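You operate a simulated robot arm through the tools that you are given. There is no shell and no other tool. Be economical: measure what you need, move in short steps, check, and stop when the job is done.

The job below is to be done with a simulated robot arm. You get a single attempt, and the scene is never put back.

JOB
Switch the green dolly brake off. Take the liner from the top of the sample table and put it on the shelf of the finishing bench. Take the sample tray and put it on the shelf of the finishing bench. Take the paper band and leave it on the pane of the light panel. Open the left green drawer, fetch the white paper band from the inside of the left green drawer and set it on the shelf of the finishing bench and shut the drawer again. Take the blue paper band and leave it on top of the wide liner. Take the narrow gauge on the top of the machine bench and put it away on the top of the sample table. Put the gauge labelled "58 mm" from the top of the machine bench on the bottom shelf of the store rack. Fetch the grey cloth and set it on top of the loose liner. Put the small gauge on the top of the machine bench away on the shelf of the tester bench. Take the liner bundle from the top of the tester bench and leave it on the shelf of the tester bench. Do these in any order. Set down upright: paper band, white paper band, blue paper band. The green dolly brake goes to its stop.

It is judged by the outcome, as a careful person would: the job done as asked, and still so three seconds after it is handed in. It fails if anything else is knocked over, pushed out of place, dropped, spilled or broken. Flat cloth is picked up by pressing the open fingertips on it (5 to 10 N) and closing them slowly along it; thin cloth reads only 2 to 8 mm in the jaws.

ROBOT AND FRAMES
A 6-joint arm with a two-finger gripper on a trunk, on a base that drives. Base frame: it is fixed to the floor where the robot stands at the start and does not move with it; the origin is under the middle of the robot, x ahead of it, y to its left, z up. Readings come in mm, degrees, newtons and seconds.
Its first joint turns from -166.0 to 166.0 degrees. Places, roughly: blue paper band [-2000, -1750, 1000]; bottom shelf of the store rack [-6500, 800, 200]; gauge [-4000, -2500, 750]; green dolly brake [700, -100, 800]; grey cloth (8x6x3 cm) [-4300, -2300, 800]; left green drawer [-1500, -1400, 800]; liner (25x17x4 cm) [100, -900, 900]; liner bundle (26x17x9 cm) [2300, 2300, 800]; loose liner (25x17x4 cm) [-200, -1200, 900]; narrow gauge [-3500, -2500, 750]; pane of the light panel (25x20 cm) [-880, 780, 640]; paper band [-500, -1000, 1000]; sample tray [-250, -1000, 1000]; shelf of the finishing bench [-1600, -1600, 300]; shelf of the tester bench [2500, 2300, 300]; small gauge [-5500, -3250, 750]; top of the sample table [100, -1100, 900]; white paper band [-1500, -1500, 750]; wide liner (25x17x4 cm) [-1300, -1600, 900]. Payload 2.45 kg.
The tool frame sits at the grasp point between the pads (the TCP): z along the fingers, y along the line on which they close. The tips reach 20 mm beyond it. The gripper opens to 140 mm. The gripper's body begins 168 mm behind the TCP.
Orientation is told as [roll, pitch, yaw] about the base's x, y, z axes, in that order, counted from this pose: with the fingers straight down and closing along the base's y, the tool's x points along the base's -x, its y along +y and its z along -z.

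CONTROLS
- The arm moves only by the tool play_rows. Its argument "deltas" is text: rows parted by semicolons, each of 7 numbers parted by spaces: the shift along the base's x, y, z in mm, then the turn, a rotation vector about the base's x, y, z in degrees, then the finger opening in mm, from 0 to 140. In form: x y z wx wy wz gripper; .... A call has 1 to 20 rows; each row shifts and turns the commanded pose from where the row before left it. A row lasts 0.2 s, in which the tool goes at most 50 mm and 8.6 degrees; a call with a longer step from one row to the next is refused whole, and so is a gripper value outside its range. A pose out of reach is approached as far as the arm can. The call stops where the force on the tool passes 40 N (or 10 N more than at its start, if that is more) or the arm is blocked; 0.2 s more then pass. Each finger travels about 45 mm/s and halts on what it meets, pressing with about 21 N; the grip force reading is that of the motor and also rises with nothing between the fingers. The clock runs only during rows and for 0.2 s after the last one: add rows that do not move to give the fingers time. It gives the time, the measured TCP pose, the force on the tool (base axes), the opening and the grip force at its end, in the units of the frame above (readings bear some noise), with the torque about the TCP (base axes, N m) and any sound that the robot's microphone picked up.
- Cameras (640 x 400 px; columns grow to the right, rows downward): "scene" is now at [-120.6, 179.7, 1091.1]; the picture's right is [0.07, -1.00, -0.00], its down [-0.82, -0.06, -0.57] and it looks along [0.57, 0.04, -0.82] (base axes); focal length 214 px, centre (320, 200). "wrist" rides on the gripper at [78, 11, -209] in the tool frame; the picture's right is [-0.14, 0.99, 0.00], its down [-0.92, -0.13, -0.37] and it looks along [-0.36, -0.05, 0.93] (tool axes); focal length 280 px, centre (320, 200). There is no depth. A picture from a camera that has moved, and an enlarged one, comes with that camera's place and axes in the base frame and with its lens.
- grab_frame(camera): a new picture of that camera. No time passes.
- steer(legs): drives the robot by 1 to 6 legs, each [ahead, left, turn to the left] in mm, mm and degrees, along the robot's own axes; the way and the turn of a leg run together, so that a leg with both is an arc; at most 1500 mm and 180 degrees a leg. The arm and the cameras ride along, it lands a little off, and it stops where it bumps. It gives what a move gives.
- turn_head(pan, tilt): turns the head with the scene camera to pan (to the left, within 143 degrees either way) and tilt (down, from -29 to 69), counted from straight ahead of the robot. It gives what a move gives.
- inspect(camera, box): a new picture of the part [left, top, right, bottom] of that camera's present view, enlarged. No time passes.
- sign_off(): hands the job in; it is judged then, once.

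Go step by step. Nothing tells you exact positions but the pictures and the camera data: compare them with the known pose of the tool, close in by small moves and look again before you grip or let go. The budget is 556 turns and 354 pictures, counting those below and the enlarged ones. Unless the task says otherwise, let go and move clear before handing in.

The tools are called after "Emit:" as name(argument=value, ...) on one line, values as JSON. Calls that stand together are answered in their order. play_rows: Moves the arm, as the interface text tells. Its arguments: {"type":"object","properties":{"deltas":{"type":"string"}},"required":["deltas"]} The other tools are called the same way: steer (legs) drives the base; turn_head (pan, tilt) turns the head that bears the scene camera; grab_frame (camera) takes a picture; inspect (camera, box) takes an enlarged picture of a part of a camera's view; sign_off () hands the job in.

At the start:

```text
clock: 0.0
eef_pos: [-100.6, -619.2, 1128.1]
orientation: [0.1, -0.1, -0.1]
contact_force: [-0.2, 0.7, 0.3]
wrist_torque: [-0.03, -0.01, -0.02]
opening: 139.8
finger_force: 0.1
robot x, y, heading: [-0.3, 2.5, -0.1]
head pan, tilt: [4.0, 55.1]
```

scene: 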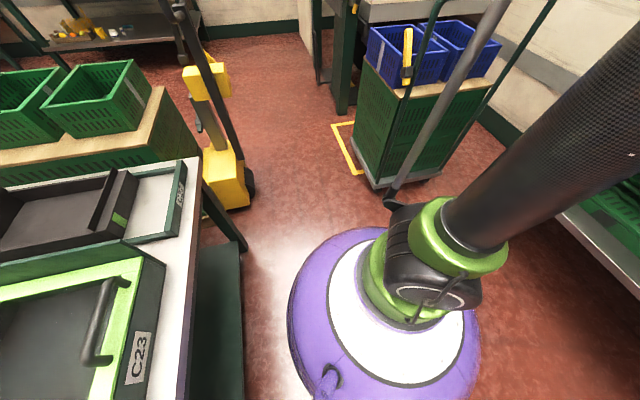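
wrist: 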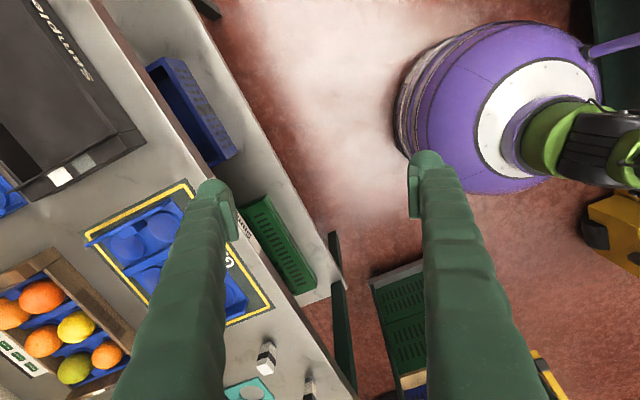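

I see a packing hall with benches, a dolly with a green body and a yellow lever ahead, and a sample table to the right. I'll look around with the head first.

Emit:
turn_head(pan=-15, tilt=35)

Emit:
grab_frame(camera="scene")

Emit:
turn_head(pan=-90, tilt=35)

Emit:
grab_frame(camera="scene")

Emit:
turn_head(pan=-140, tilt=35)

Emit:
grab_frame(camera="scene")

Emit:
turn_head(pan=130, tilt=25)

Emit:
grab_frame(camera="scene")

Emit:
turn_head(pan=60, tilt=25)

Emit:
grab_frame(camera="scene")

```text
clock: 0.8
eef_pos: [-100.1, -618.8, 1128.6]
orientation: [-0.1, 0.1, 0.0]
contact_force: [0.2, -0.4, 0.5]
wrist_torque: [0.0, -0.02, 0.06]
opening: 140.1
finger_force: 0.0
robot x, y, heading: [4.2, 2.0, 0.2]
head pan, tilt: [-15.0, 35.0]
```

```text
351 pictures are left
camera scene: at [-107.3, 151.9, 1119.5], right [-0.26, -0.97, 0.0], down [-0.55, 0.15, -0.82], along [0.79, -0.21, -0.57], focal length 214 px, centre (320, 200)
```

scene: 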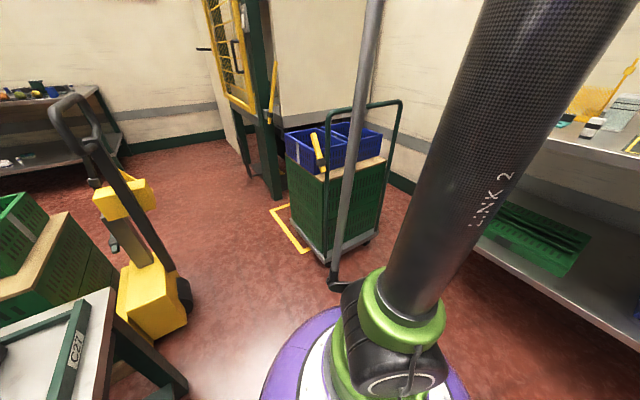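

```text
clock: 2.3
eef_pos: [-100.6, -617.9, 1126.9]
orientation: [0.0, 0.0, 0.1]
contact_force: [-0.3, 0.0, 0.4]
wrist_torque: [0.0, -0.02, 0.01]
opening: 140.0
finger_force: 0.0
robot x, y, heading: [3.0, -1.7, -0.1]
head pan, tilt: [-90.0, 35.0]
```

```text
350 pictures are left
camera scene: at [-192.3, 86.6, 1119.5], right [-1.0, 0.0, 0.0], down [0.0, 0.57, -0.82], along [0.0, -0.82, -0.57], focal length 214 px, centre (320, 200)
```

scene: 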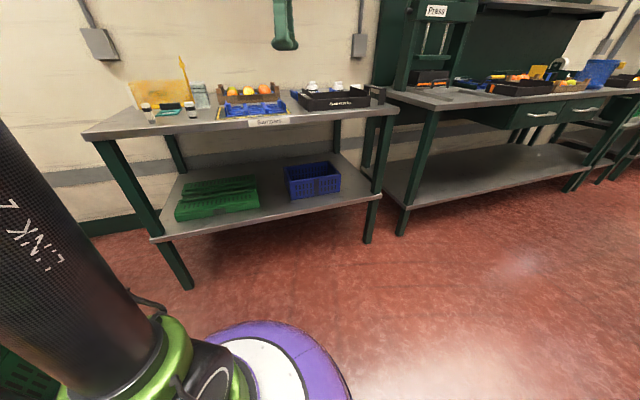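

```text
clock: 3.5
eef_pos: [-100.8, -618.9, 1128.5]
orientation: [-0.1, 0.0, 0.0]
contact_force: [-0.5, 0.2, 0.7]
wrist_torque: [-0.03, 0.02, 0.02]
opening: 140.1
finger_force: 0.1
robot x, y, heading: [-0.9, 3.0, -0.4]
head pan, tilt: [-140.0, 35.0]
```

```text
349 pictures are left
camera scene: at [-259.7, 118.0, 1119.5], right [-0.64, 0.77, 0.0], down [0.44, 0.37, -0.82], along [-0.63, -0.53, -0.57], focal length 214 px, centre (320, 200)
```

scene: 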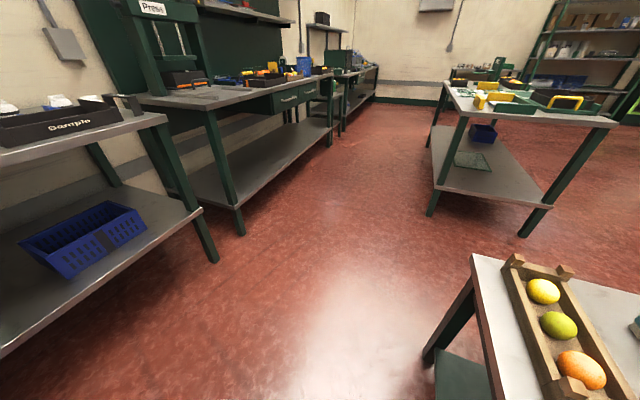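

```text
clock: 7.2
eef_pos: [-100.9, -619.3, 1128.8]
orientation: [0.0, -0.1, 0.0]
contact_force: [0.2, -0.4, -0.4]
wrist_torque: [0.0, -0.01, -0.01]
opening: 139.8
finger_force: 0.0
robot x, y, heading: [1.2, 0.5, 0.0]
head pan, tilt: [130.0, 25.0]
```

```text
348 pictures are left
camera scene: at [-251.5, 245.3, 1135.3], right [0.77, 0.64, 0.0], down [0.27, -0.32, -0.91], along [-0.58, 0.69, -0.42], focal length 214 px, centre (320, 200)
```

scene: 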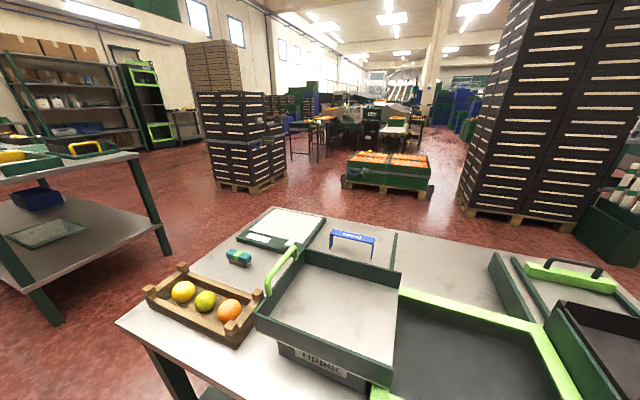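

```text
clock: 8.6
eef_pos: [-99.9, -619.7, 1127.9]
orientation: [0.0, 0.0, 0.1]
contact_force: [-0.7, 0.3, 0.2]
wrist_torque: [0.02, -0.01, 0.0]
opening: 140.1
finger_force: 0.1
robot x, y, heading: [0.9, -3.5, 0.2]
head pan, tilt: [60.0, 25.0]
```

```text
347 pictures are left
camera scene: at [-146.3, 254.5, 1135.3], right [0.87, -0.5, 0.0], down [-0.21, -0.37, -0.91], along [0.45, 0.79, -0.42], focal length 214 px, centre (320, 200)
```

scene: 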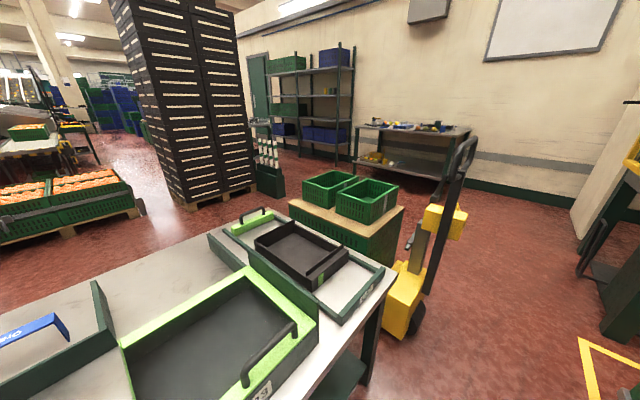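

Emit:
turn_head(pan=-15, tilt=35)

Emit:
inspect(camera="scene", box=[260, 80, 420, 270])

Emit:
turn_head(pan=-90, tilt=35)

Emit:
inspect(camera="scene", box=[80, 60, 400, 160])

Emit:
inspect(camera="scene", box=[380, 0, 640, 180])

Emit:
inspect(camera="wrist", box=[0, 0, 340, 400])

```text
clock: 10.1
eef_pos: [-101.1, -619.3, 1128.0]
orientation: [0.0, 0.0, 0.0]
contact_force: [-0.3, 0.3, 0.2]
wrist_torque: [0.0, -0.01, 0.0]
opening: 140.0
finger_force: 0.0
robot x, y, heading: [-0.7, -2.1, -0.1]
head pan, tilt: [-15.0, 35.0]
```

```text
2.11 times, centred on (340, 175) of scene
camera zoom: at [-107.2, 151.9, 1119.6], right [-0.26, -0.97, 0.0], down [-0.55, 0.15, -0.82], along [0.79, -0.21, -0.57], focal length 452 px, centre (278, 253)
```

zoom: 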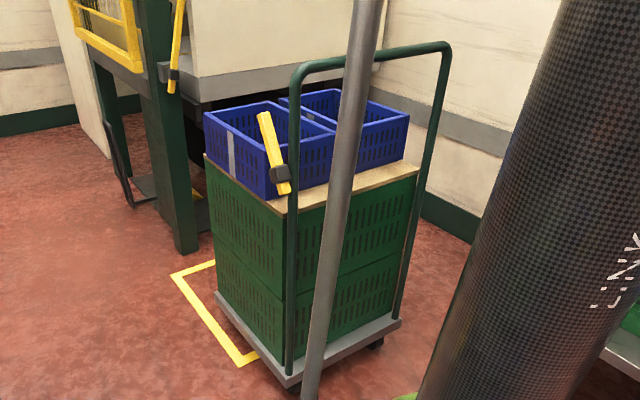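

```text
clock: 11.6
eef_pos: [-100.8, -619.6, 1128.3]
orientation: [0.0, 0.0, -0.1]
contact_force: [0.5, -0.4, 0.0]
wrist_torque: [0.01, -0.02, -0.03]
opening: 140.2
finger_force: 0.1
robot x, y, heading: [3.8, -1.6, -0.2]
head pan, tilt: [-90.0, 35.0]
```

```text
2.00 times, centred on (240, 110) of scene
camera zoom: at [-192.3, 86.6, 1119.5], right [-1.0, 0.0, 0.0], down [0.0, 0.57, -0.82], along [0.0, -0.82, -0.57], focal length 429 px, centre (480, 380)
```

zoom: 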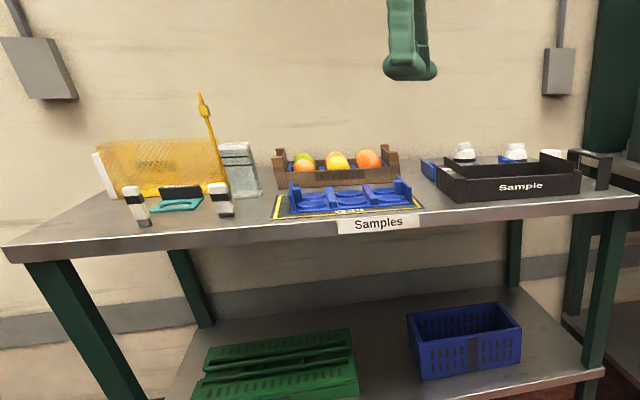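

```text
2.22 times, centred on (510, 90) of scene
camera zoom: at [-192.3, 86.6, 1119.5], right [-1.0, 0.0, 0.0], down [0.0, 0.57, -0.82], along [0.0, -0.82, -0.57], focal length 477 px, centre (-102, 444)
```

zoom: 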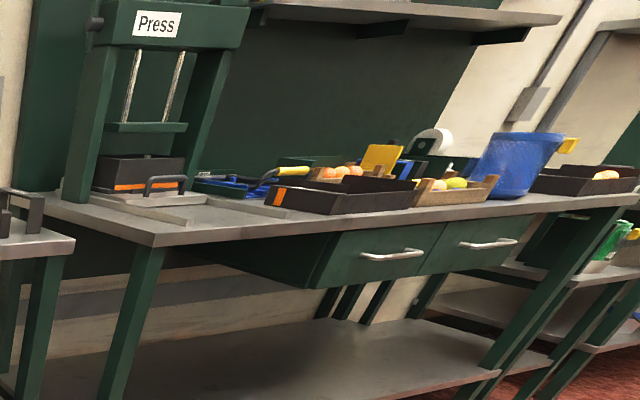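

```text
1.00 times, centred on (170, 200) of wrist (not enlarged: the box is as wide or as high as the picture)
camera zoom: at [-179.5, -606.8, 1336.7], right [0.14, 0.99, 0.0], down [0.92, -0.13, 0.37], along [0.36, -0.05, -0.93], focal length 280 px, centre (470, 200)
```

zoom: 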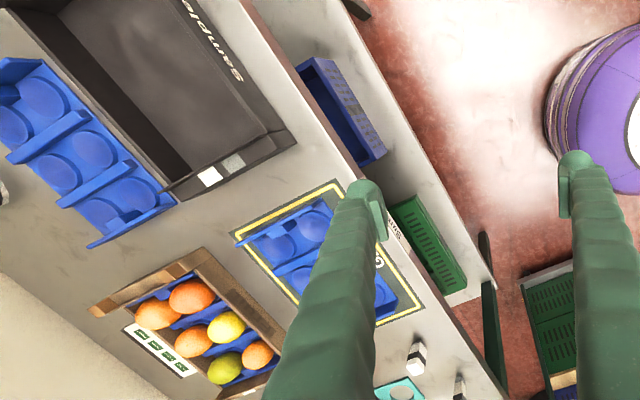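

Emit:
turn_head(pan=-15, tilt=35)

Emit:
inspect(camera="scene", box=[290, 115, 354, 155])

Emit:
inspect(camera="scene", box=[280, 90, 400, 270])

```text
clock: 13.0
eef_pos: [-100.2, -618.4, 1127.8]
orientation: [0.0, -0.1, 0.0]
contact_force: [0.5, 0.4, -0.1]
wrist_torque: [-0.01, -0.03, 0.02]
opening: 140.0
finger_force: 0.0
robot x, y, heading: [3.0, 2.0, -0.1]
head pan, tilt: [-15.0, 35.0]
```

```text
10.00 times, centred on (322, 135) of scene
camera zoom: at [-107.3, 151.8, 1119.5], right [-0.26, -0.97, 0.0], down [-0.55, 0.15, -0.82], along [0.79, -0.21, -0.57], focal length 2145 px, centre (300, 850)
```

zoom: 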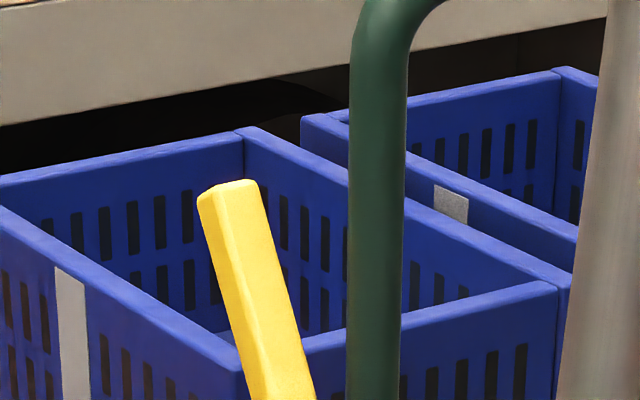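

```text
2.22 times, centred on (340, 180) of scene
camera zoom: at [-107.3, 151.8, 1119.5], right [-0.26, -0.97, 0.0], down [-0.55, 0.15, -0.82], along [0.79, -0.21, -0.57], focal length 477 px, centre (276, 244)
```

zoom: 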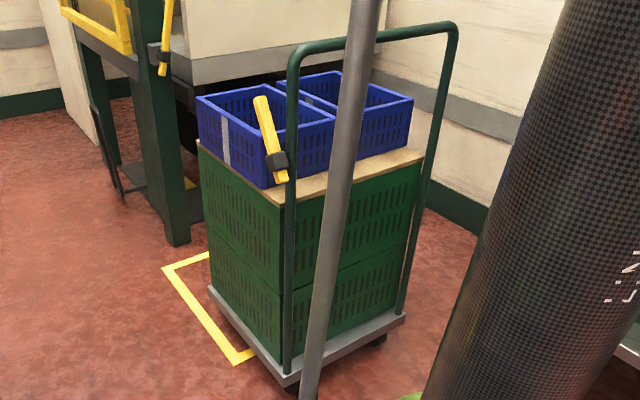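

Emit:
play_rows(deltas="43.75 21 5 0 0 0 100;43.75 21 5 0 0 0 60;43.75 21 5 0 0 0 20;43.75 21 5 0 0 0 10;43.75 21 0 0 0 0 10;43.75 21 0 0 0 0 10;43.75 21 0 0 0 0 10;43.75 21 0 0 0 0 10;16.7 43.3 0 0 0 0 10;16.7 43.3 0 0 0 0 10;16.7 43.3 0 0 0 0 10;16.7 43.3 0 0 0 0 10;16.7 43.3 0 0 0 0 10;16.7 43.3 0 0 0 0 10;16.7 43.3 0 0 0 0 10;16.7 43.3 0 0 0 0 10;16.7 43.3 0 0 0 0 10")

Emit:
grab_frame(camera="wrist")

Emit:
grab_frame(camera="scene")

```text
clock: 15.9
eef_pos: [398.2, -292.3, 1171.1]
orientation: [0.1, 0.0, -0.1]
contact_force: [0.6, -0.4, -0.1]
wrist_torque: [0.01, 0.08, 0.01]
opening: 9.9
finger_force: 0.1
robot x, y, heading: [2.6, -0.8, -0.1]
head pan, tilt: [-15.0, 35.0]
stopped in row 14: the arm was blocked; the commanded pose is now the measured one
```

```text
340 pictures are left
camera wrist: at [319.1, -279.1, 1380.2], right [0.14, 0.99, 0.0], down [0.92, -0.13, 0.37], along [0.36, -0.05, -0.93], focal length 280 px, centre (320, 200)
```

wrist: 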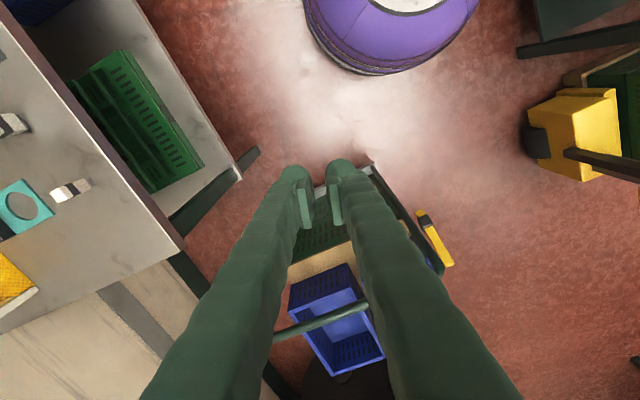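

```text
339 pictures are left
camera scene: at [-113.5, 133.3, 1121.3], right [-0.47, -0.88, 0.0], down [-0.49, 0.26, -0.83], along [0.73, -0.39, -0.56], focal length 214 px, centre (320, 200)
```

scene: 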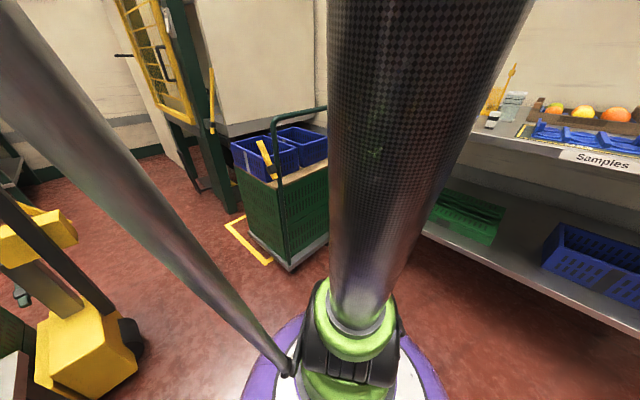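

Emit:
play_rows(deltas="-16.7 -43.3 0 0 0 0 10;-16.7 -43.3 0 0 0 0 10")

Emit:
turn_head(pan=-15, tilt=10)

Emit:
grab_frame(camera="scene")

```text
clock: 16.5
eef_pos: [361.3, -374.2, 1172.0]
orientation: [0.0, -0.1, 0.0]
contact_force: [0.1, 0.5, -0.1]
wrist_torque: [-0.06, 0.0, 0.01]
opening: 9.6
finger_force: 0.1
robot x, y, heading: [0.3, -1.9, 0.0]
head pan, tilt: [-15.0, 35.0]
```

```text
clock: 17.4
eef_pos: [361.5, -374.6, 1172.2]
orientation: [0.0, 0.0, -0.1]
contact_force: [0.5, -0.5, -0.4]
wrist_torque: [0.0, 0.04, 0.05]
opening: 9.7
finger_force: 0.1
robot x, y, heading: [-0.8, -4.3, -0.1]
head pan, tilt: [-15.0, 10.0]
```

```text
338 pictures are left
camera scene: at [-102.3, 150.6, 1159.6], right [-0.26, -0.97, 0.0], down [-0.17, 0.05, -0.98], along [0.95, -0.25, -0.17], focal length 214 px, centre (320, 200)
```

scene: 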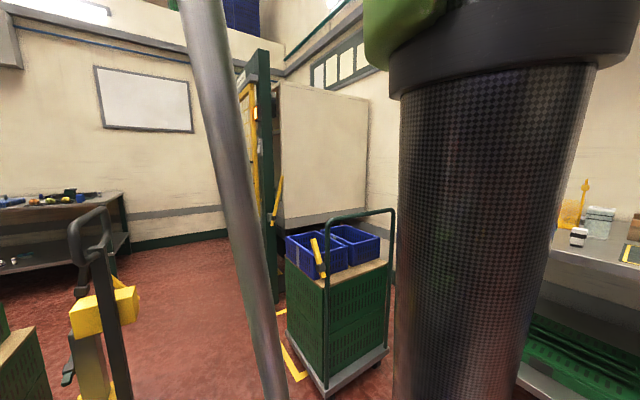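

Emit:
turn_head(pan=143, tilt=30)

Emit:
play_rows(deltas="16.7 43.3 0 0 0 0 10;16.7 43.3 0 0 0 0 10;16.7 43.3 0 0 0 0 10;16.7 43.3 0 0 0 0 10")

Emit:
grab_frame(camera="scene")

```text
clock: 19.8
eef_pos: [361.9, -374.6, 1170.5]
orientation: [0.0, 0.0, 0.0]
contact_force: [-0.5, 0.7, -0.2]
wrist_torque: [0.02, 0.0, -0.01]
opening: 9.7
finger_force: 0.2
robot x, y, heading: [2.2, 0.6, 0.2]
head pan, tilt: [143.0, 30.0]
```

```text
clock: 20.8
eef_pos: [431.1, -204.1, 1171.8]
orientation: [0.0, 0.0, -0.1]
contact_force: [0.2, 0.8, -0.4]
wrist_torque: [0.01, 0.0, 0.0]
opening: 9.6
finger_force: 0.0
robot x, y, heading: [-2.7, -1.6, 0.0]
head pan, tilt: [143.0, 30.0]
```

```text
337 pictures are left
camera scene: at [-264.3, 229.1, 1127.4], right [0.6, 0.8, 0.0], down [0.4, -0.3, -0.87], along [-0.69, 0.52, -0.5], focal length 214 px, centre (320, 200)
```

scene: 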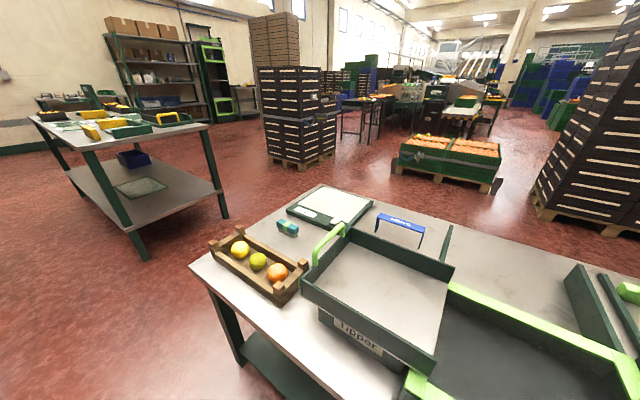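

Emit:
play_rows(deltas="-10 43 0 0 0 0 10;-10 43 0 0 0 0 10;-10 43 0 0 0 0 10")

Emit:
grab_frame(camera="wrist")

```text
clock: 21.6
eef_pos: [400.3, -75.5, 1171.9]
orientation: [0.1, 0.0, 0.0]
contact_force: [0.5, 0.6, 0.6]
wrist_torque: [0.0, 0.03, 0.04]
opening: 10.0
finger_force: 0.0
robot x, y, heading: [0.5, 1.0, 0.3]
head pan, tilt: [143.0, 30.0]
```

```text
336 pictures are left
camera wrist: at [321.5, -63.0, 1380.6], right [0.14, 0.99, 0.0], down [0.92, -0.13, 0.37], along [0.36, -0.05, -0.93], focal length 280 px, centre (320, 200)
```

wrist: 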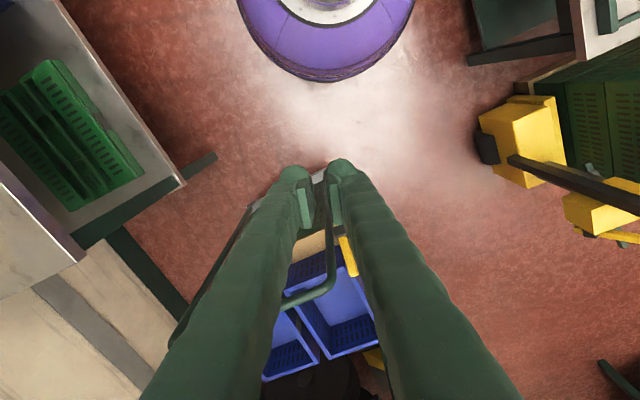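

Emit:
inspect(camera="wrist", box=[280, 200, 400, 300])

Emit:
play_rows(deltas="-10 43 0 0 0 0 10;-10 43 0 0 0 0 10;-10 43 0 0 0 0 10;-10 43 0 0 0 0 10")

Emit:
grab_frame(camera="wrist")

Emit:
inspect(camera="wrist", box=[180, 180, 340, 300])

```text
4.00 times, centred on (340, 250) of wrist
camera zoom: at [321.5, -63.0, 1380.6], right [0.14, 0.99, 0.0], down [0.92, -0.13, 0.37], along [0.36, -0.05, -0.93], focal length 1122 px, centre (240, 0)
```

zoom: 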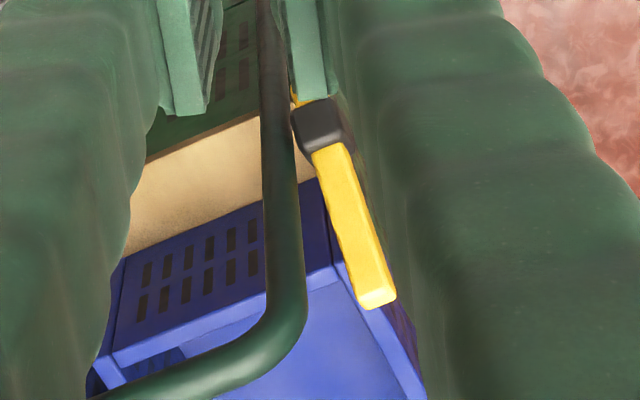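

```text
clock: 22.6
eef_pos: [360.8, 97.7, 1171.2]
orientation: [0.0, 0.0, 0.0]
contact_force: [0.1, 0.0, -0.9]
wrist_torque: [0.02, -0.01, -0.04]
opening: 10.1
finger_force: 0.1
robot x, y, heading: [0.5, -3.1, -0.0]
head pan, tilt: [143.0, 30.0]
```

```text
334 pictures are left
camera wrist: at [281.1, 110.7, 1379.9], right [0.14, 0.99, 0.0], down [0.92, -0.13, 0.37], along [0.36, -0.05, -0.93], focal length 280 px, centre (320, 200)
```

wrist: 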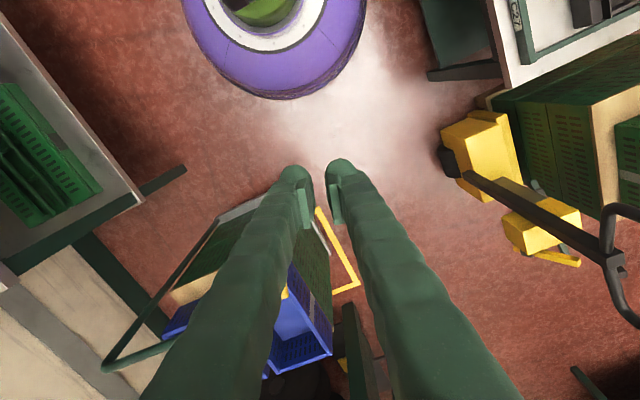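

```text
3.33 times, centred on (260, 240) of wrist
camera zoom: at [281.1, 110.7, 1379.9], right [0.14, 0.99, 0.0], down [0.92, -0.13, 0.37], along [0.36, -0.05, -0.93], focal length 935 px, centre (520, 67)
```

zoom: 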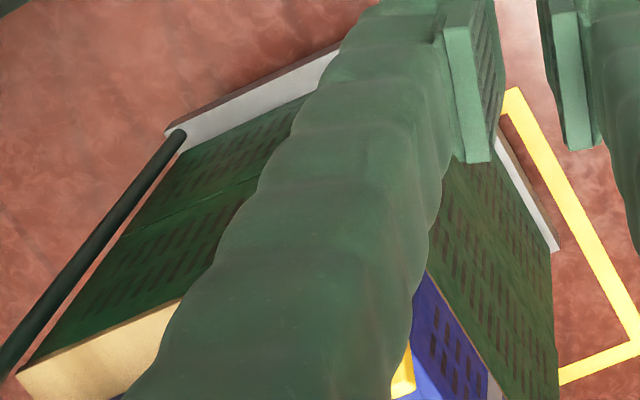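

Emit:
play_rows(deltas="0 -14 -25 0 -8 0 10;0 -14 -25 0 -8 0 10;0 -14 -25 0 -8 0 10;0 -14 -25 0 -8 0 10;0 -14 -25 0 -8 0 10;0 -14 -25 0 -8 0 10;0 -14 -25 0 -8 0 10")

Emit:
grab_frame(camera="wrist")

```text
clock: 24.2
eef_pos: [436.4, 6.5, 1017.5]
orientation: [-0.1, -56.1, 0.0]
contact_force: [0.5, 0.0, -0.5]
wrist_torque: [0.0, 0.0, 0.01]
opening: 10.1
finger_force: 0.1
out of reach, approached as far as the arm can: row 6, 7
robot x, y, heading: [-1.1, -1.5, 0.0]
head pan, tilt: [143.0, 30.0]
```

```text
332 pictures are left
camera wrist: at [217.8, 19.2, 1069.7], right [0.08, 0.99, 0.11], down [0.21, -0.13, 0.97], along [0.97, -0.05, -0.22], focal length 280 px, centre (320, 200)
```

wrist: 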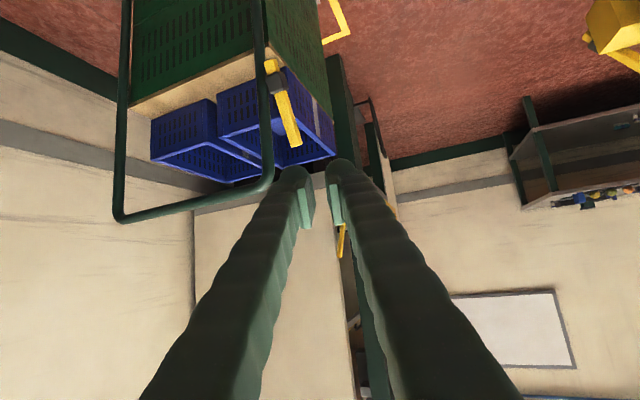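

Emit:
inspect(camera="wrist", box=[240, 40, 340, 165])

```text
3.20 times, centred on (290, 102) of wrist
camera zoom: at [217.8, 19.2, 1069.7], right [0.08, 0.99, 0.11], down [0.21, -0.13, 0.97], along [0.97, -0.05, -0.22], focal length 897 px, centre (416, 512)
```

zoom: 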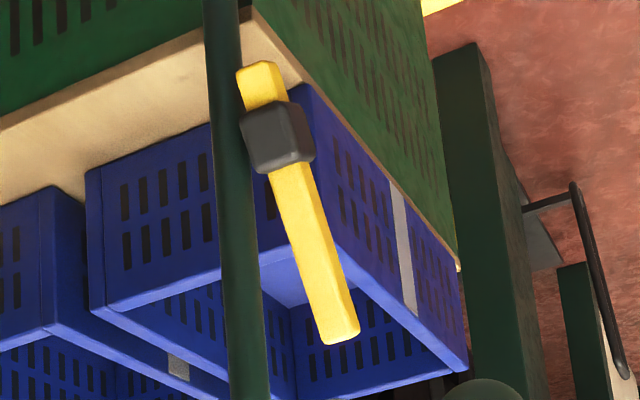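

Emit:
play_rows(deltas="-5 0 12 0 8.02 0 0;-5 0 12 0 8.02 0 0;0 0 12 0 8.02 0 0;0 0 12 0 8.02 0 0;0 0 12 0 8.02 0 0;0 0 12 0 8.02 0 0;0 0 12 0 8.02 0 0;40 0 0 0 0 6.5 0;45 0 0 0 0 6.5 0;45 0 0 0 0 6 0;45 0 0 0 0 0 0;45 0 0 0 0 0 0;45 0 0 0 0 0 0")

Emit:
grab_frame(camera="wrist")

```text
clock: 27.0
eef_pos: [689.8, 8.5, 1101.0]
orientation: [0.0, 0.1, 19.0]
contact_force: [-1.7, 0.5, -0.6]
wrist_torque: [0.02, -0.16, -0.01]
opening: 0.2
finger_force: 20.9
robot x, y, heading: [1.4, 1.0, -0.2]
head pan, tilt: [143.0, 30.0]
```

```text
330 pictures are left
camera wrist: at [611.8, -5.3, 1310.2], right [-0.19, 0.98, 0.0], down [0.91, 0.18, 0.37], along [0.36, 0.07, -0.93], focal length 280 px, centre (320, 200)
```

wrist: 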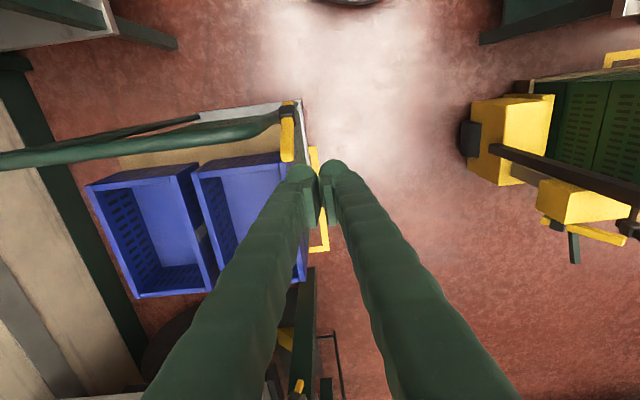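

Emit:
inspect(camera="wrist", box=[240, 80, 340, 180])

```text
4.00 times, centred on (290, 130) of wrist
camera zoom: at [611.8, -5.3, 1310.2], right [-0.19, 0.98, 0.0], down [0.91, 0.18, 0.37], along [0.36, 0.07, -0.93], focal length 1122 px, centre (440, 480)
```

zoom: 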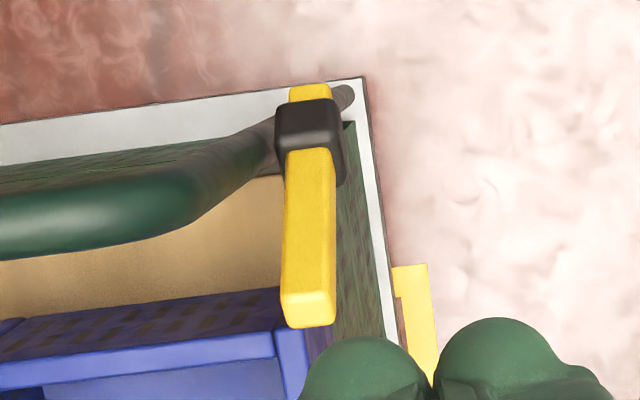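

Emit:
play_rows(deltas="40 -16 0 0 0 0 0;40 -16 0 0 0 0 0;0 0 -50 0 0 0 0;0 0 -50 0 0 0 0;0 0 -50 0 0 0 0;0 0 -50 0 0 0 0;0 0 -40 0 0 0 0")

Emit:
inspect(camera="wrist", box=[220, 20, 420, 200])

```text
clock: 28.6
eef_pos: [769.2, -24.8, 862.3]
orientation: [0.0, 0.2, 19.0]
contact_force: [-0.7, 0.1, 0.1]
wrist_torque: [0.04, -0.01, 0.01]
opening: 0.0
finger_force: 20.7
robot x, y, heading: [-1.7, -3.6, 0.1]
head pan, tilt: [143.0, 30.0]
```

```text
2.22 times, centred on (320, 110) of wrist
camera zoom: at [691.6, -38.1, 1071.0], right [-0.19, 0.98, 0.0], down [0.91, 0.18, 0.37], along [0.36, 0.07, -0.93], focal length 623 px, centre (320, 400)
```

zoom: 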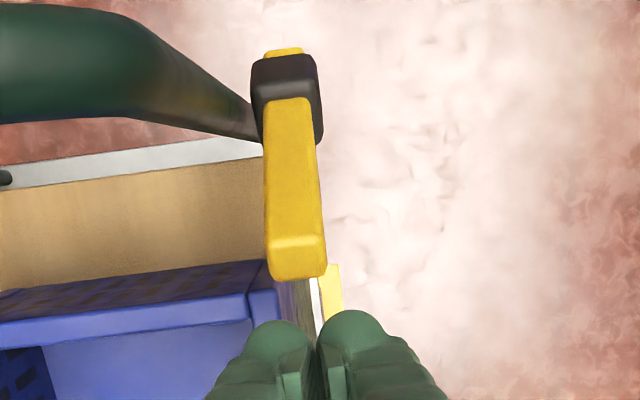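

Emit:
play_rows(deltas="-1 4 -24 0 0 0 0;-9.46 -3.25 0 0 0 0 0;-9.46 -3.25 0 0 0 0 0;-9.46 -3.25 0 0 0 0 0;-9.46 -3.25 0 0 0 0 0")

Emit:
inspect(camera="wrist", box=[220, 20, 420, 200])

```text
clock: 29.8
eef_pos: [730.3, -34.2, 837.6]
orientation: [0.0, 0.2, 19.0]
contact_force: [1.6, 1.1, 0.6]
wrist_torque: [-0.03, 0.02, -0.07]
opening: 0.0
finger_force: 20.9
robot x, y, heading: [3.0, -0.0, -0.1]
head pan, tilt: [143.0, 30.0]
```

```text
2.22 times, centred on (320, 110) of wrist
camera zoom: at [653.5, -46.8, 1046.9], right [-0.19, 0.98, 0.0], down [0.91, 0.18, 0.37], along [0.36, 0.07, -0.93], focal length 623 px, centre (320, 400)
```

zoom: 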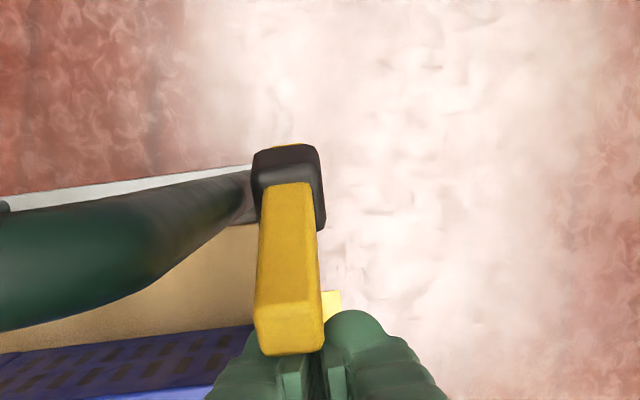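

Emit:
play_rows(deltas="-9.46 -3.25 0 0 0 0 0;-9.46 -3.25 0 0 0 0 0;-9.46 -3.25 0 0 0 0 0")

Emit:
inspect(camera="wrist", box=[220, 20, 420, 200])

```text
clock: 30.6
eef_pos: [700.9, -43.0, 837.7]
orientation: [0.1, 0.2, 18.9]
contact_force: [0.5, 0.3, -0.4]
wrist_torque: [0.05, 0.01, 0.04]
opening: 0.0
finger_force: 29.4
robot x, y, heading: [-1.1, -0.1, -0.2]
head pan, tilt: [143.0, 30.0]
```

```text
2.22 times, centred on (320, 110) of wrist
camera zoom: at [624.8, -56.8, 1046.2], right [-0.19, 0.98, 0.0], down [0.91, 0.18, 0.37], along [0.36, 0.07, -0.93], focal length 623 px, centre (320, 400)
```

zoom: 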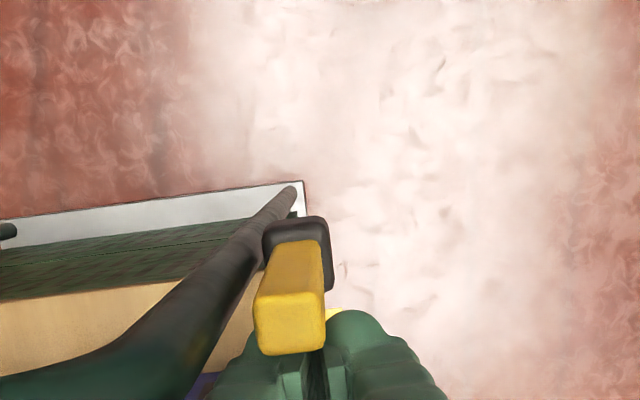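

Emit:
play_rows(deltas="-9.46 -3.25 0 0 0 0 0;-9.46 -3.25 0 0 0 0 0;-9.46 -3.25 0 0 0 0 0;-9.46 -3.25 0 0 0 0 0")

Emit:
inspect(camera="wrist", box=[220, 20, 420, 200])

```text
clock: 31.6
eef_pos: [664.5, -53.4, 836.9]
orientation: [0.0, 0.2, 19.1]
contact_force: [5.7, 28.2, 2.4]
wrist_torque: [-1.94, 0.27, 0.51]
opening: 0.0
finger_force: 29.6
robot x, y, heading: [-3.2, -1.8, 0.1]
head pan, tilt: [143.0, 30.0]
```

```text
2.22 times, centred on (320, 110) of wrist
camera zoom: at [587.1, -66.9, 1046.4], right [-0.19, 0.98, 0.0], down [0.91, 0.18, 0.37], along [0.36, 0.07, -0.93], focal length 623 px, centre (320, 400)
```

zoom: 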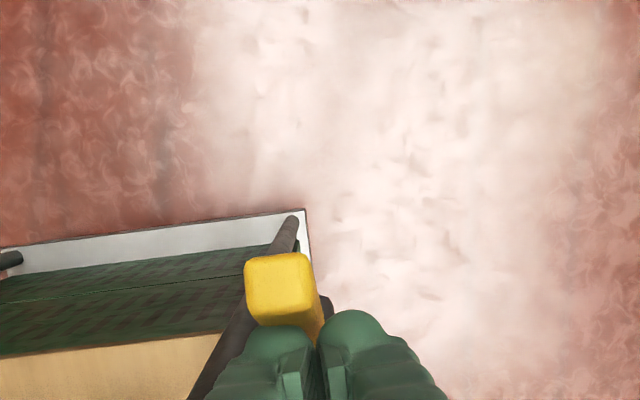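

Emit:
play_rows(deltas="1 9 0 0 0 0 0")

Emit:
inspect(camera="wrist", box=[220, 20, 420, 200])

```text
clock: 32.0
eef_pos: [665.6, -48.4, 836.4]
orientation: [-0.2, 0.2, 18.9]
contact_force: [1.0, -0.7, -0.2]
wrist_torque: [0.0, -0.01, 0.01]
opening: 0.0
finger_force: 29.3
robot x, y, heading: [-0.1, -0.5, -0.2]
head pan, tilt: [143.0, 30.0]
```

```text
2.22 times, centred on (320, 110) of wrist
camera zoom: at [587.8, -61.9, 1046.4], right [-0.19, 0.98, 0.0], down [0.91, 0.18, 0.37], along [0.36, 0.07, -0.93], focal length 623 px, centre (320, 400)
```

zoom: 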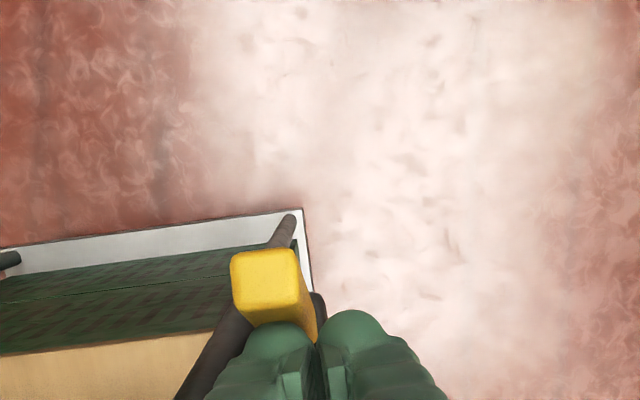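

Emit:
play_rows(deltas="-9.46 -3.25 0 0 0 0 0;-9.46 -3.25 0 0 0 0 0;-9.46 -3.25 0 0 0 0 0")

Emit:
inspect(camera="wrist", box=[220, 20, 420, 200])

```text
clock: 32.7
eef_pos: [651.4, -51.9, 838.0]
orientation: [-0.1, -0.2, 19.1]
contact_force: [8.4, 1.7, 4.7]
wrist_torque: [-0.1, -0.05, 0.08]
opening: 0.0
finger_force: 29.6
robot x, y, heading: [-0.6, 2.9, -0.1]
head pan, tilt: [143.0, 30.0]
stopped in row 3: the force on the tool passed its limit at 55 N (the readings are from after the stop); the commanded pose is now the measured one
```

```text
2.22 times, centred on (320, 110) of wrist
camera zoom: at [572.1, -65.2, 1046.5], right [-0.2, 0.98, 0.0], down [0.91, 0.18, 0.37], along [0.37, 0.07, -0.93], focal length 623 px, centre (320, 400)
```

zoom: 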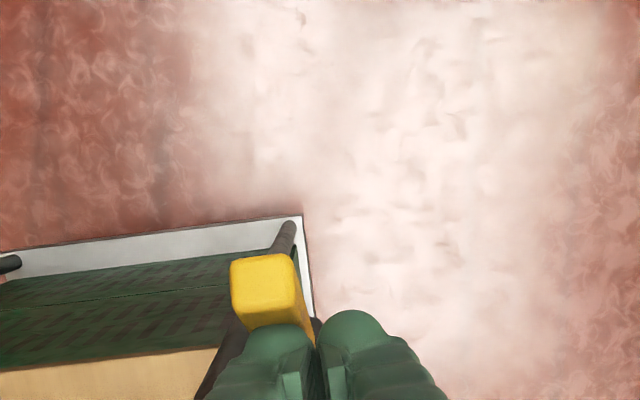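

Emit:
play_rows(deltas="14 10 0 0 0 0 0;10 10 20 0 0 0 0;0 0 50 0 0 0 0;0 0 50 0 0 0 0;0 0 50 0 0 0 0;0 0 50 0 0 0 0;-50 0 10 0 0 0 0;-50 0 0 0 0 0 0;-50 0 0 0 0 -6 0")

Emit:
inspect(camera="wrist", box=[220, 80, 420, 260])

```text
refused: row 7 steps farther than a row can; nothing moved
```

```text
2.22 times, centred on (320, 170) of wrist
camera zoom: at [572.1, -65.2, 1046.5], right [-0.2, 0.98, 0.0], down [0.91, 0.18, 0.37], along [0.37, 0.07, -0.93], focal length 623 px, centre (320, 267)
```

zoom: 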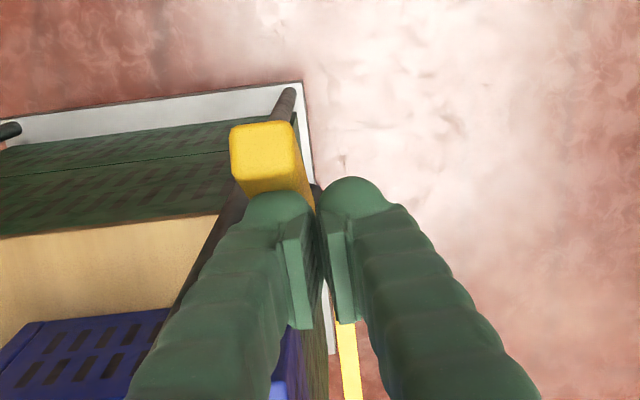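

Emit:
play_rows(deltas="14 10 0 0 0 0 0;10 10 20 0 0 0 0;0 0 50 0 0 0 0;0 0 50 0 0 0 0;0 0 50 0 0 0 0;0 0 50 0 0 0 0;-48 0 10 0 0 0 0;-50 0 0 0 0 0 0;-50 0 0 0 0 -6 0;-50 0 0 0 0 -6 0;-50 0 0 0 0 -7 0")

Emit:
inspect(camera="wrist", box=[220, 160, 420, 340])

```text
clock: 35.1
eef_pos: [427.4, -32.0, 1067.9]
orientation: [-0.2, -0.2, 0.0]
contact_force: [-1.2, -0.3, -0.1]
wrist_torque: [0.0, 0.07, 0.0]
opening: 0.1
finger_force: 29.0
robot x, y, heading: [1.3, -0.2, -0.2]
head pan, tilt: [143.0, 30.0]
```

```text
2.22 times, centred on (320, 250) of wrist
camera zoom: at [347.4, -20.0, 1276.4], right [0.14, 0.99, 0.0], down [0.92, -0.13, 0.37], along [0.37, -0.05, -0.93], focal length 623 px, centre (320, 89)
```

zoom: 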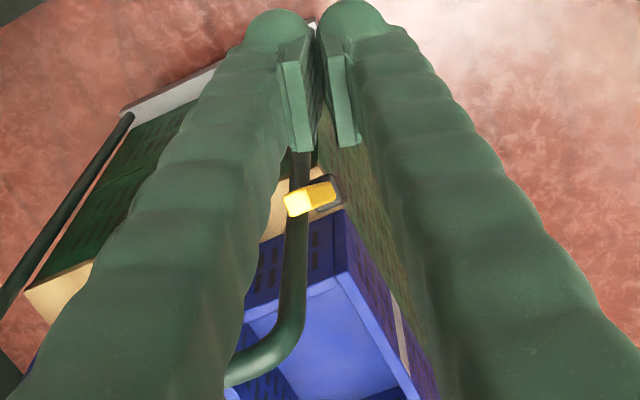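

Emit:
play_rows(deltas="0 -50 5 0 0 0 0;0 -50 5 0 0 0 0;0 -50 5 0 0 0 0;0 -50 5 0 0 0 20;-10 -48 5 0 0 0 20;-10 -48 0 0 0 0 20;-40 -30 0 0 0 0 20;-40 -30 0 0 0 0 20;-40 -30 0 0 0 0 20;-40 -30 0 0 0 0 20;-40 -30 0 0 0 0 20;-45 -20 0 0 0 0 20;-45 -20 0 0 0 0 20;-45 -20 0 0 0 0 20;-45 -20 0 0 0 0 20;-45 -20 0 0 0 0 20;-45 -20 0 0 0 0 20")

Emit:
grab_frame(camera="wrist")

```text
refused: row 1 steps farther than a row can; nothing moved
```

```text
320 pictures are left
camera wrist: at [347.4, -20.0, 1276.4], right [0.14, 0.99, 0.0], down [0.92, -0.13, 0.37], along [0.37, -0.05, -0.93], focal length 280 px, centre (320, 200)
```

wrist: 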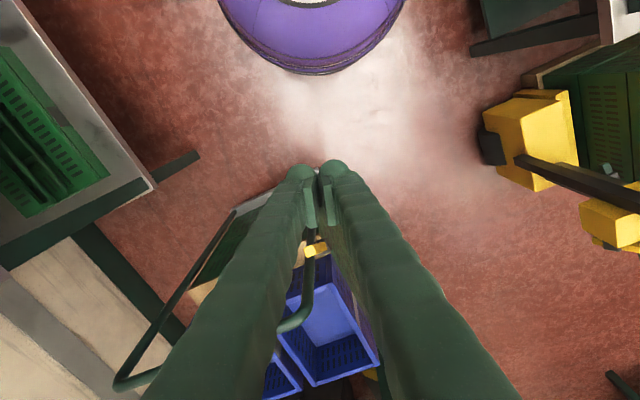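

Emit:
play_rows(deltas="0 -48 5 0 0 0 0;0 -48 5 0 0 0 0;0 -48 5 0 0 0 0;0 -48 5 0 0 0 20;-10 -47 5 0 0 0 20;-10 -47 0 0 0 0 20;-40 -28 0 0 0 0 20;-40 -28 0 0 0 0 20;-40 -28 0 0 0 0 20;-40 -28 0 0 0 0 20;-40 -28 0 0 0 0 20;-45 -18 0 0 0 0 20;-45 -18 0 0 0 0 20;-45 -18 0 0 0 0 20;-45 -18 0 0 0 0 20;-45 -18 0 0 0 0 20;-45 -18 0 0 0 0 20")

Emit:
turn_head(pan=-90, tilt=30)

Emit:
grab_frame(camera="scene")

Emit:
grab_frame(camera="wrist")

```text
clock: 38.7
eef_pos: [-62.7, -566.4, 1093.6]
orientation: [-0.1, -0.2, 0.2]
contact_force: [-0.3, 0.1, 0.2]
wrist_torque: [-0.08, 0.04, 0.0]
opening: 19.9
finger_force: 0.1
robot x, y, heading: [2.9, -1.2, 0.2]
head pan, tilt: [143.0, 30.0]
```

```text
clock: 42.0
eef_pos: [-63.7, -564.7, 1092.3]
orientation: [-0.1, -0.2, 0.1]
contact_force: [-0.5, 0.2, 0.0]
wrist_torque: [0.01, -0.04, 0.01]
opening: 20.1
finger_force: 0.0
robot x, y, heading: [2.5, -0.0, 0.0]
head pan, tilt: [-90.0, 30.0]
```

```text
319 pictures are left
camera scene: at [-191.8, 84.1, 1127.3], right [-1.0, 0.0, 0.0], down [0.0, 0.5, -0.87], along [0.0, -0.87, -0.5], focal length 214 px, centre (320, 200)
```

scene: 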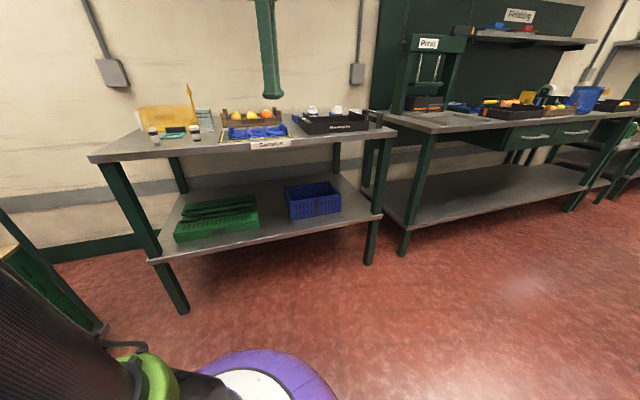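

```text
318 pictures are left
camera wrist: at [-142.4, -553.1, 1300.4], right [0.14, 0.99, 0.0], down [0.92, -0.13, 0.37], along [0.37, -0.05, -0.93], focal length 280 px, centre (320, 200)
```

wrist: 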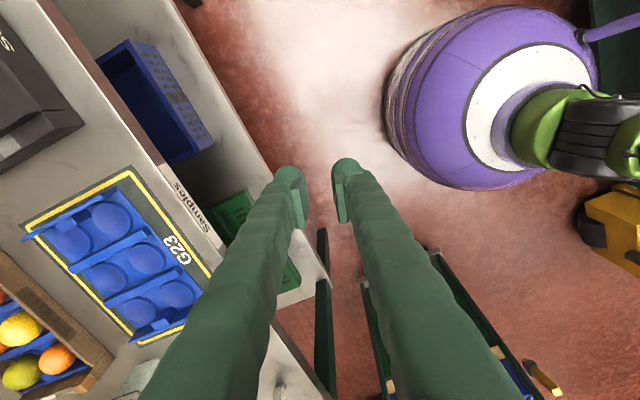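

Emit:
steer(legs=[[0, -250, 0]])

Emit:
grab_frame(camera="scene")

Emit:
grab_frame(camera="wrist")

```text
clock: 43.8
eef_pos: [-62.3, -816.4, 1092.2]
orientation: [-0.1, -0.2, 0.1]
contact_force: [-0.5, 0.9, 0.6]
wrist_torque: [0.02, 0.0, 0.03]
opening: 20.0
finger_force: 0.1
robot x, y, heading: [0.2, -254.0, 0.2]
head pan, tilt: [-90.0, 30.0]
```

```text
317 pictures are left
camera scene: at [-191.6, -167.0, 1127.3], right [-1.0, 0.0, 0.0], down [0.0, 0.5, -0.87], along [0.0, -0.87, -0.5], focal length 214 px, centre (320, 200)
```

scene: 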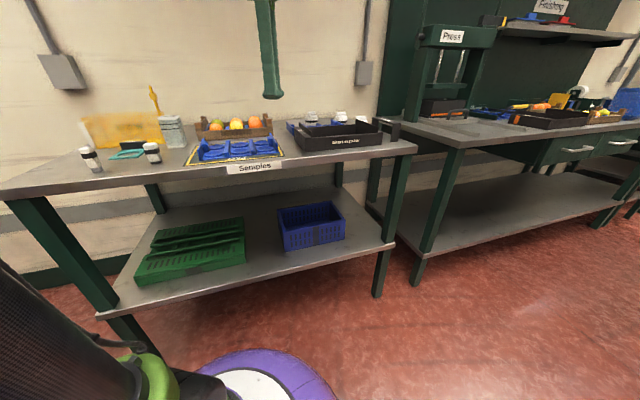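

```text
316 pictures are left
camera wrist: at [-141.6, -804.2, 1300.4], right [0.13, 0.99, 0.0], down [0.92, -0.12, 0.37], along [0.37, -0.05, -0.93], focal length 280 px, centre (320, 200)
```

wrist: 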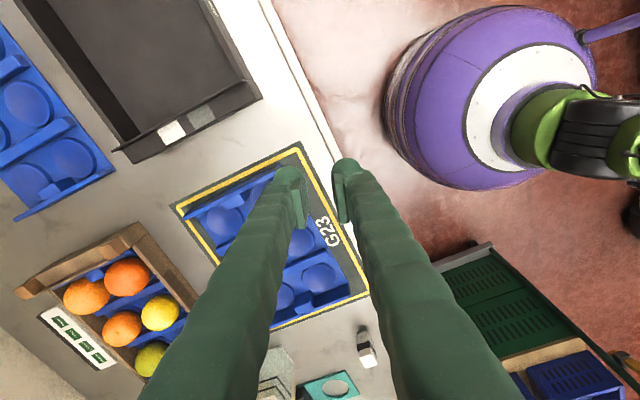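

Emit:
play_rows(deltas="15 8 2 0 0 -8.2 20;15 8 2 0 0 -8.2 20;15 8 2 0 0 -8.2 20;15 8 2 0 0 -8.2 20;15 8 2 0 0 -8.2 20;15 8 2 0 0 -8.2 20;15 8 2 0 0 -8.2 20;15 8 2 0 0 -8.2 20;15 8 2 0 0 -8.2 20;15 8 2 0 0 -8.2 20;12 8 2 0 0 -8 20")

Emit:
grab_frame(camera="wrist")

```text
clock: 46.2
eef_pos: [99.8, -727.6, 1113.7]
orientation: [-0.1, -0.3, -89.9]
contact_force: [-0.9, -0.3, -0.3]
wrist_torque: [0.01, -0.02, 0.03]
opening: 20.0
finger_force: 0.0
robot x, y, heading: [-3.6, -249.8, -0.1]
head pan, tilt: [-90.0, 30.0]
```

```text
315 pictures are left
camera wrist: at [110.8, -648.2, 1322.1], right [0.99, -0.14, 0.0], down [-0.13, -0.92, 0.37], along [-0.05, -0.37, -0.93], focal length 280 px, centre (320, 200)
```

wrist: 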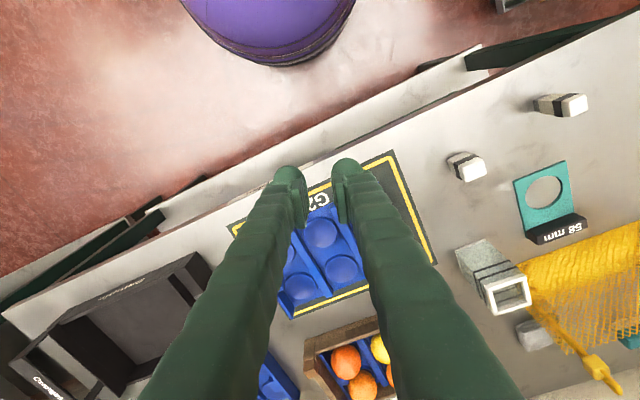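

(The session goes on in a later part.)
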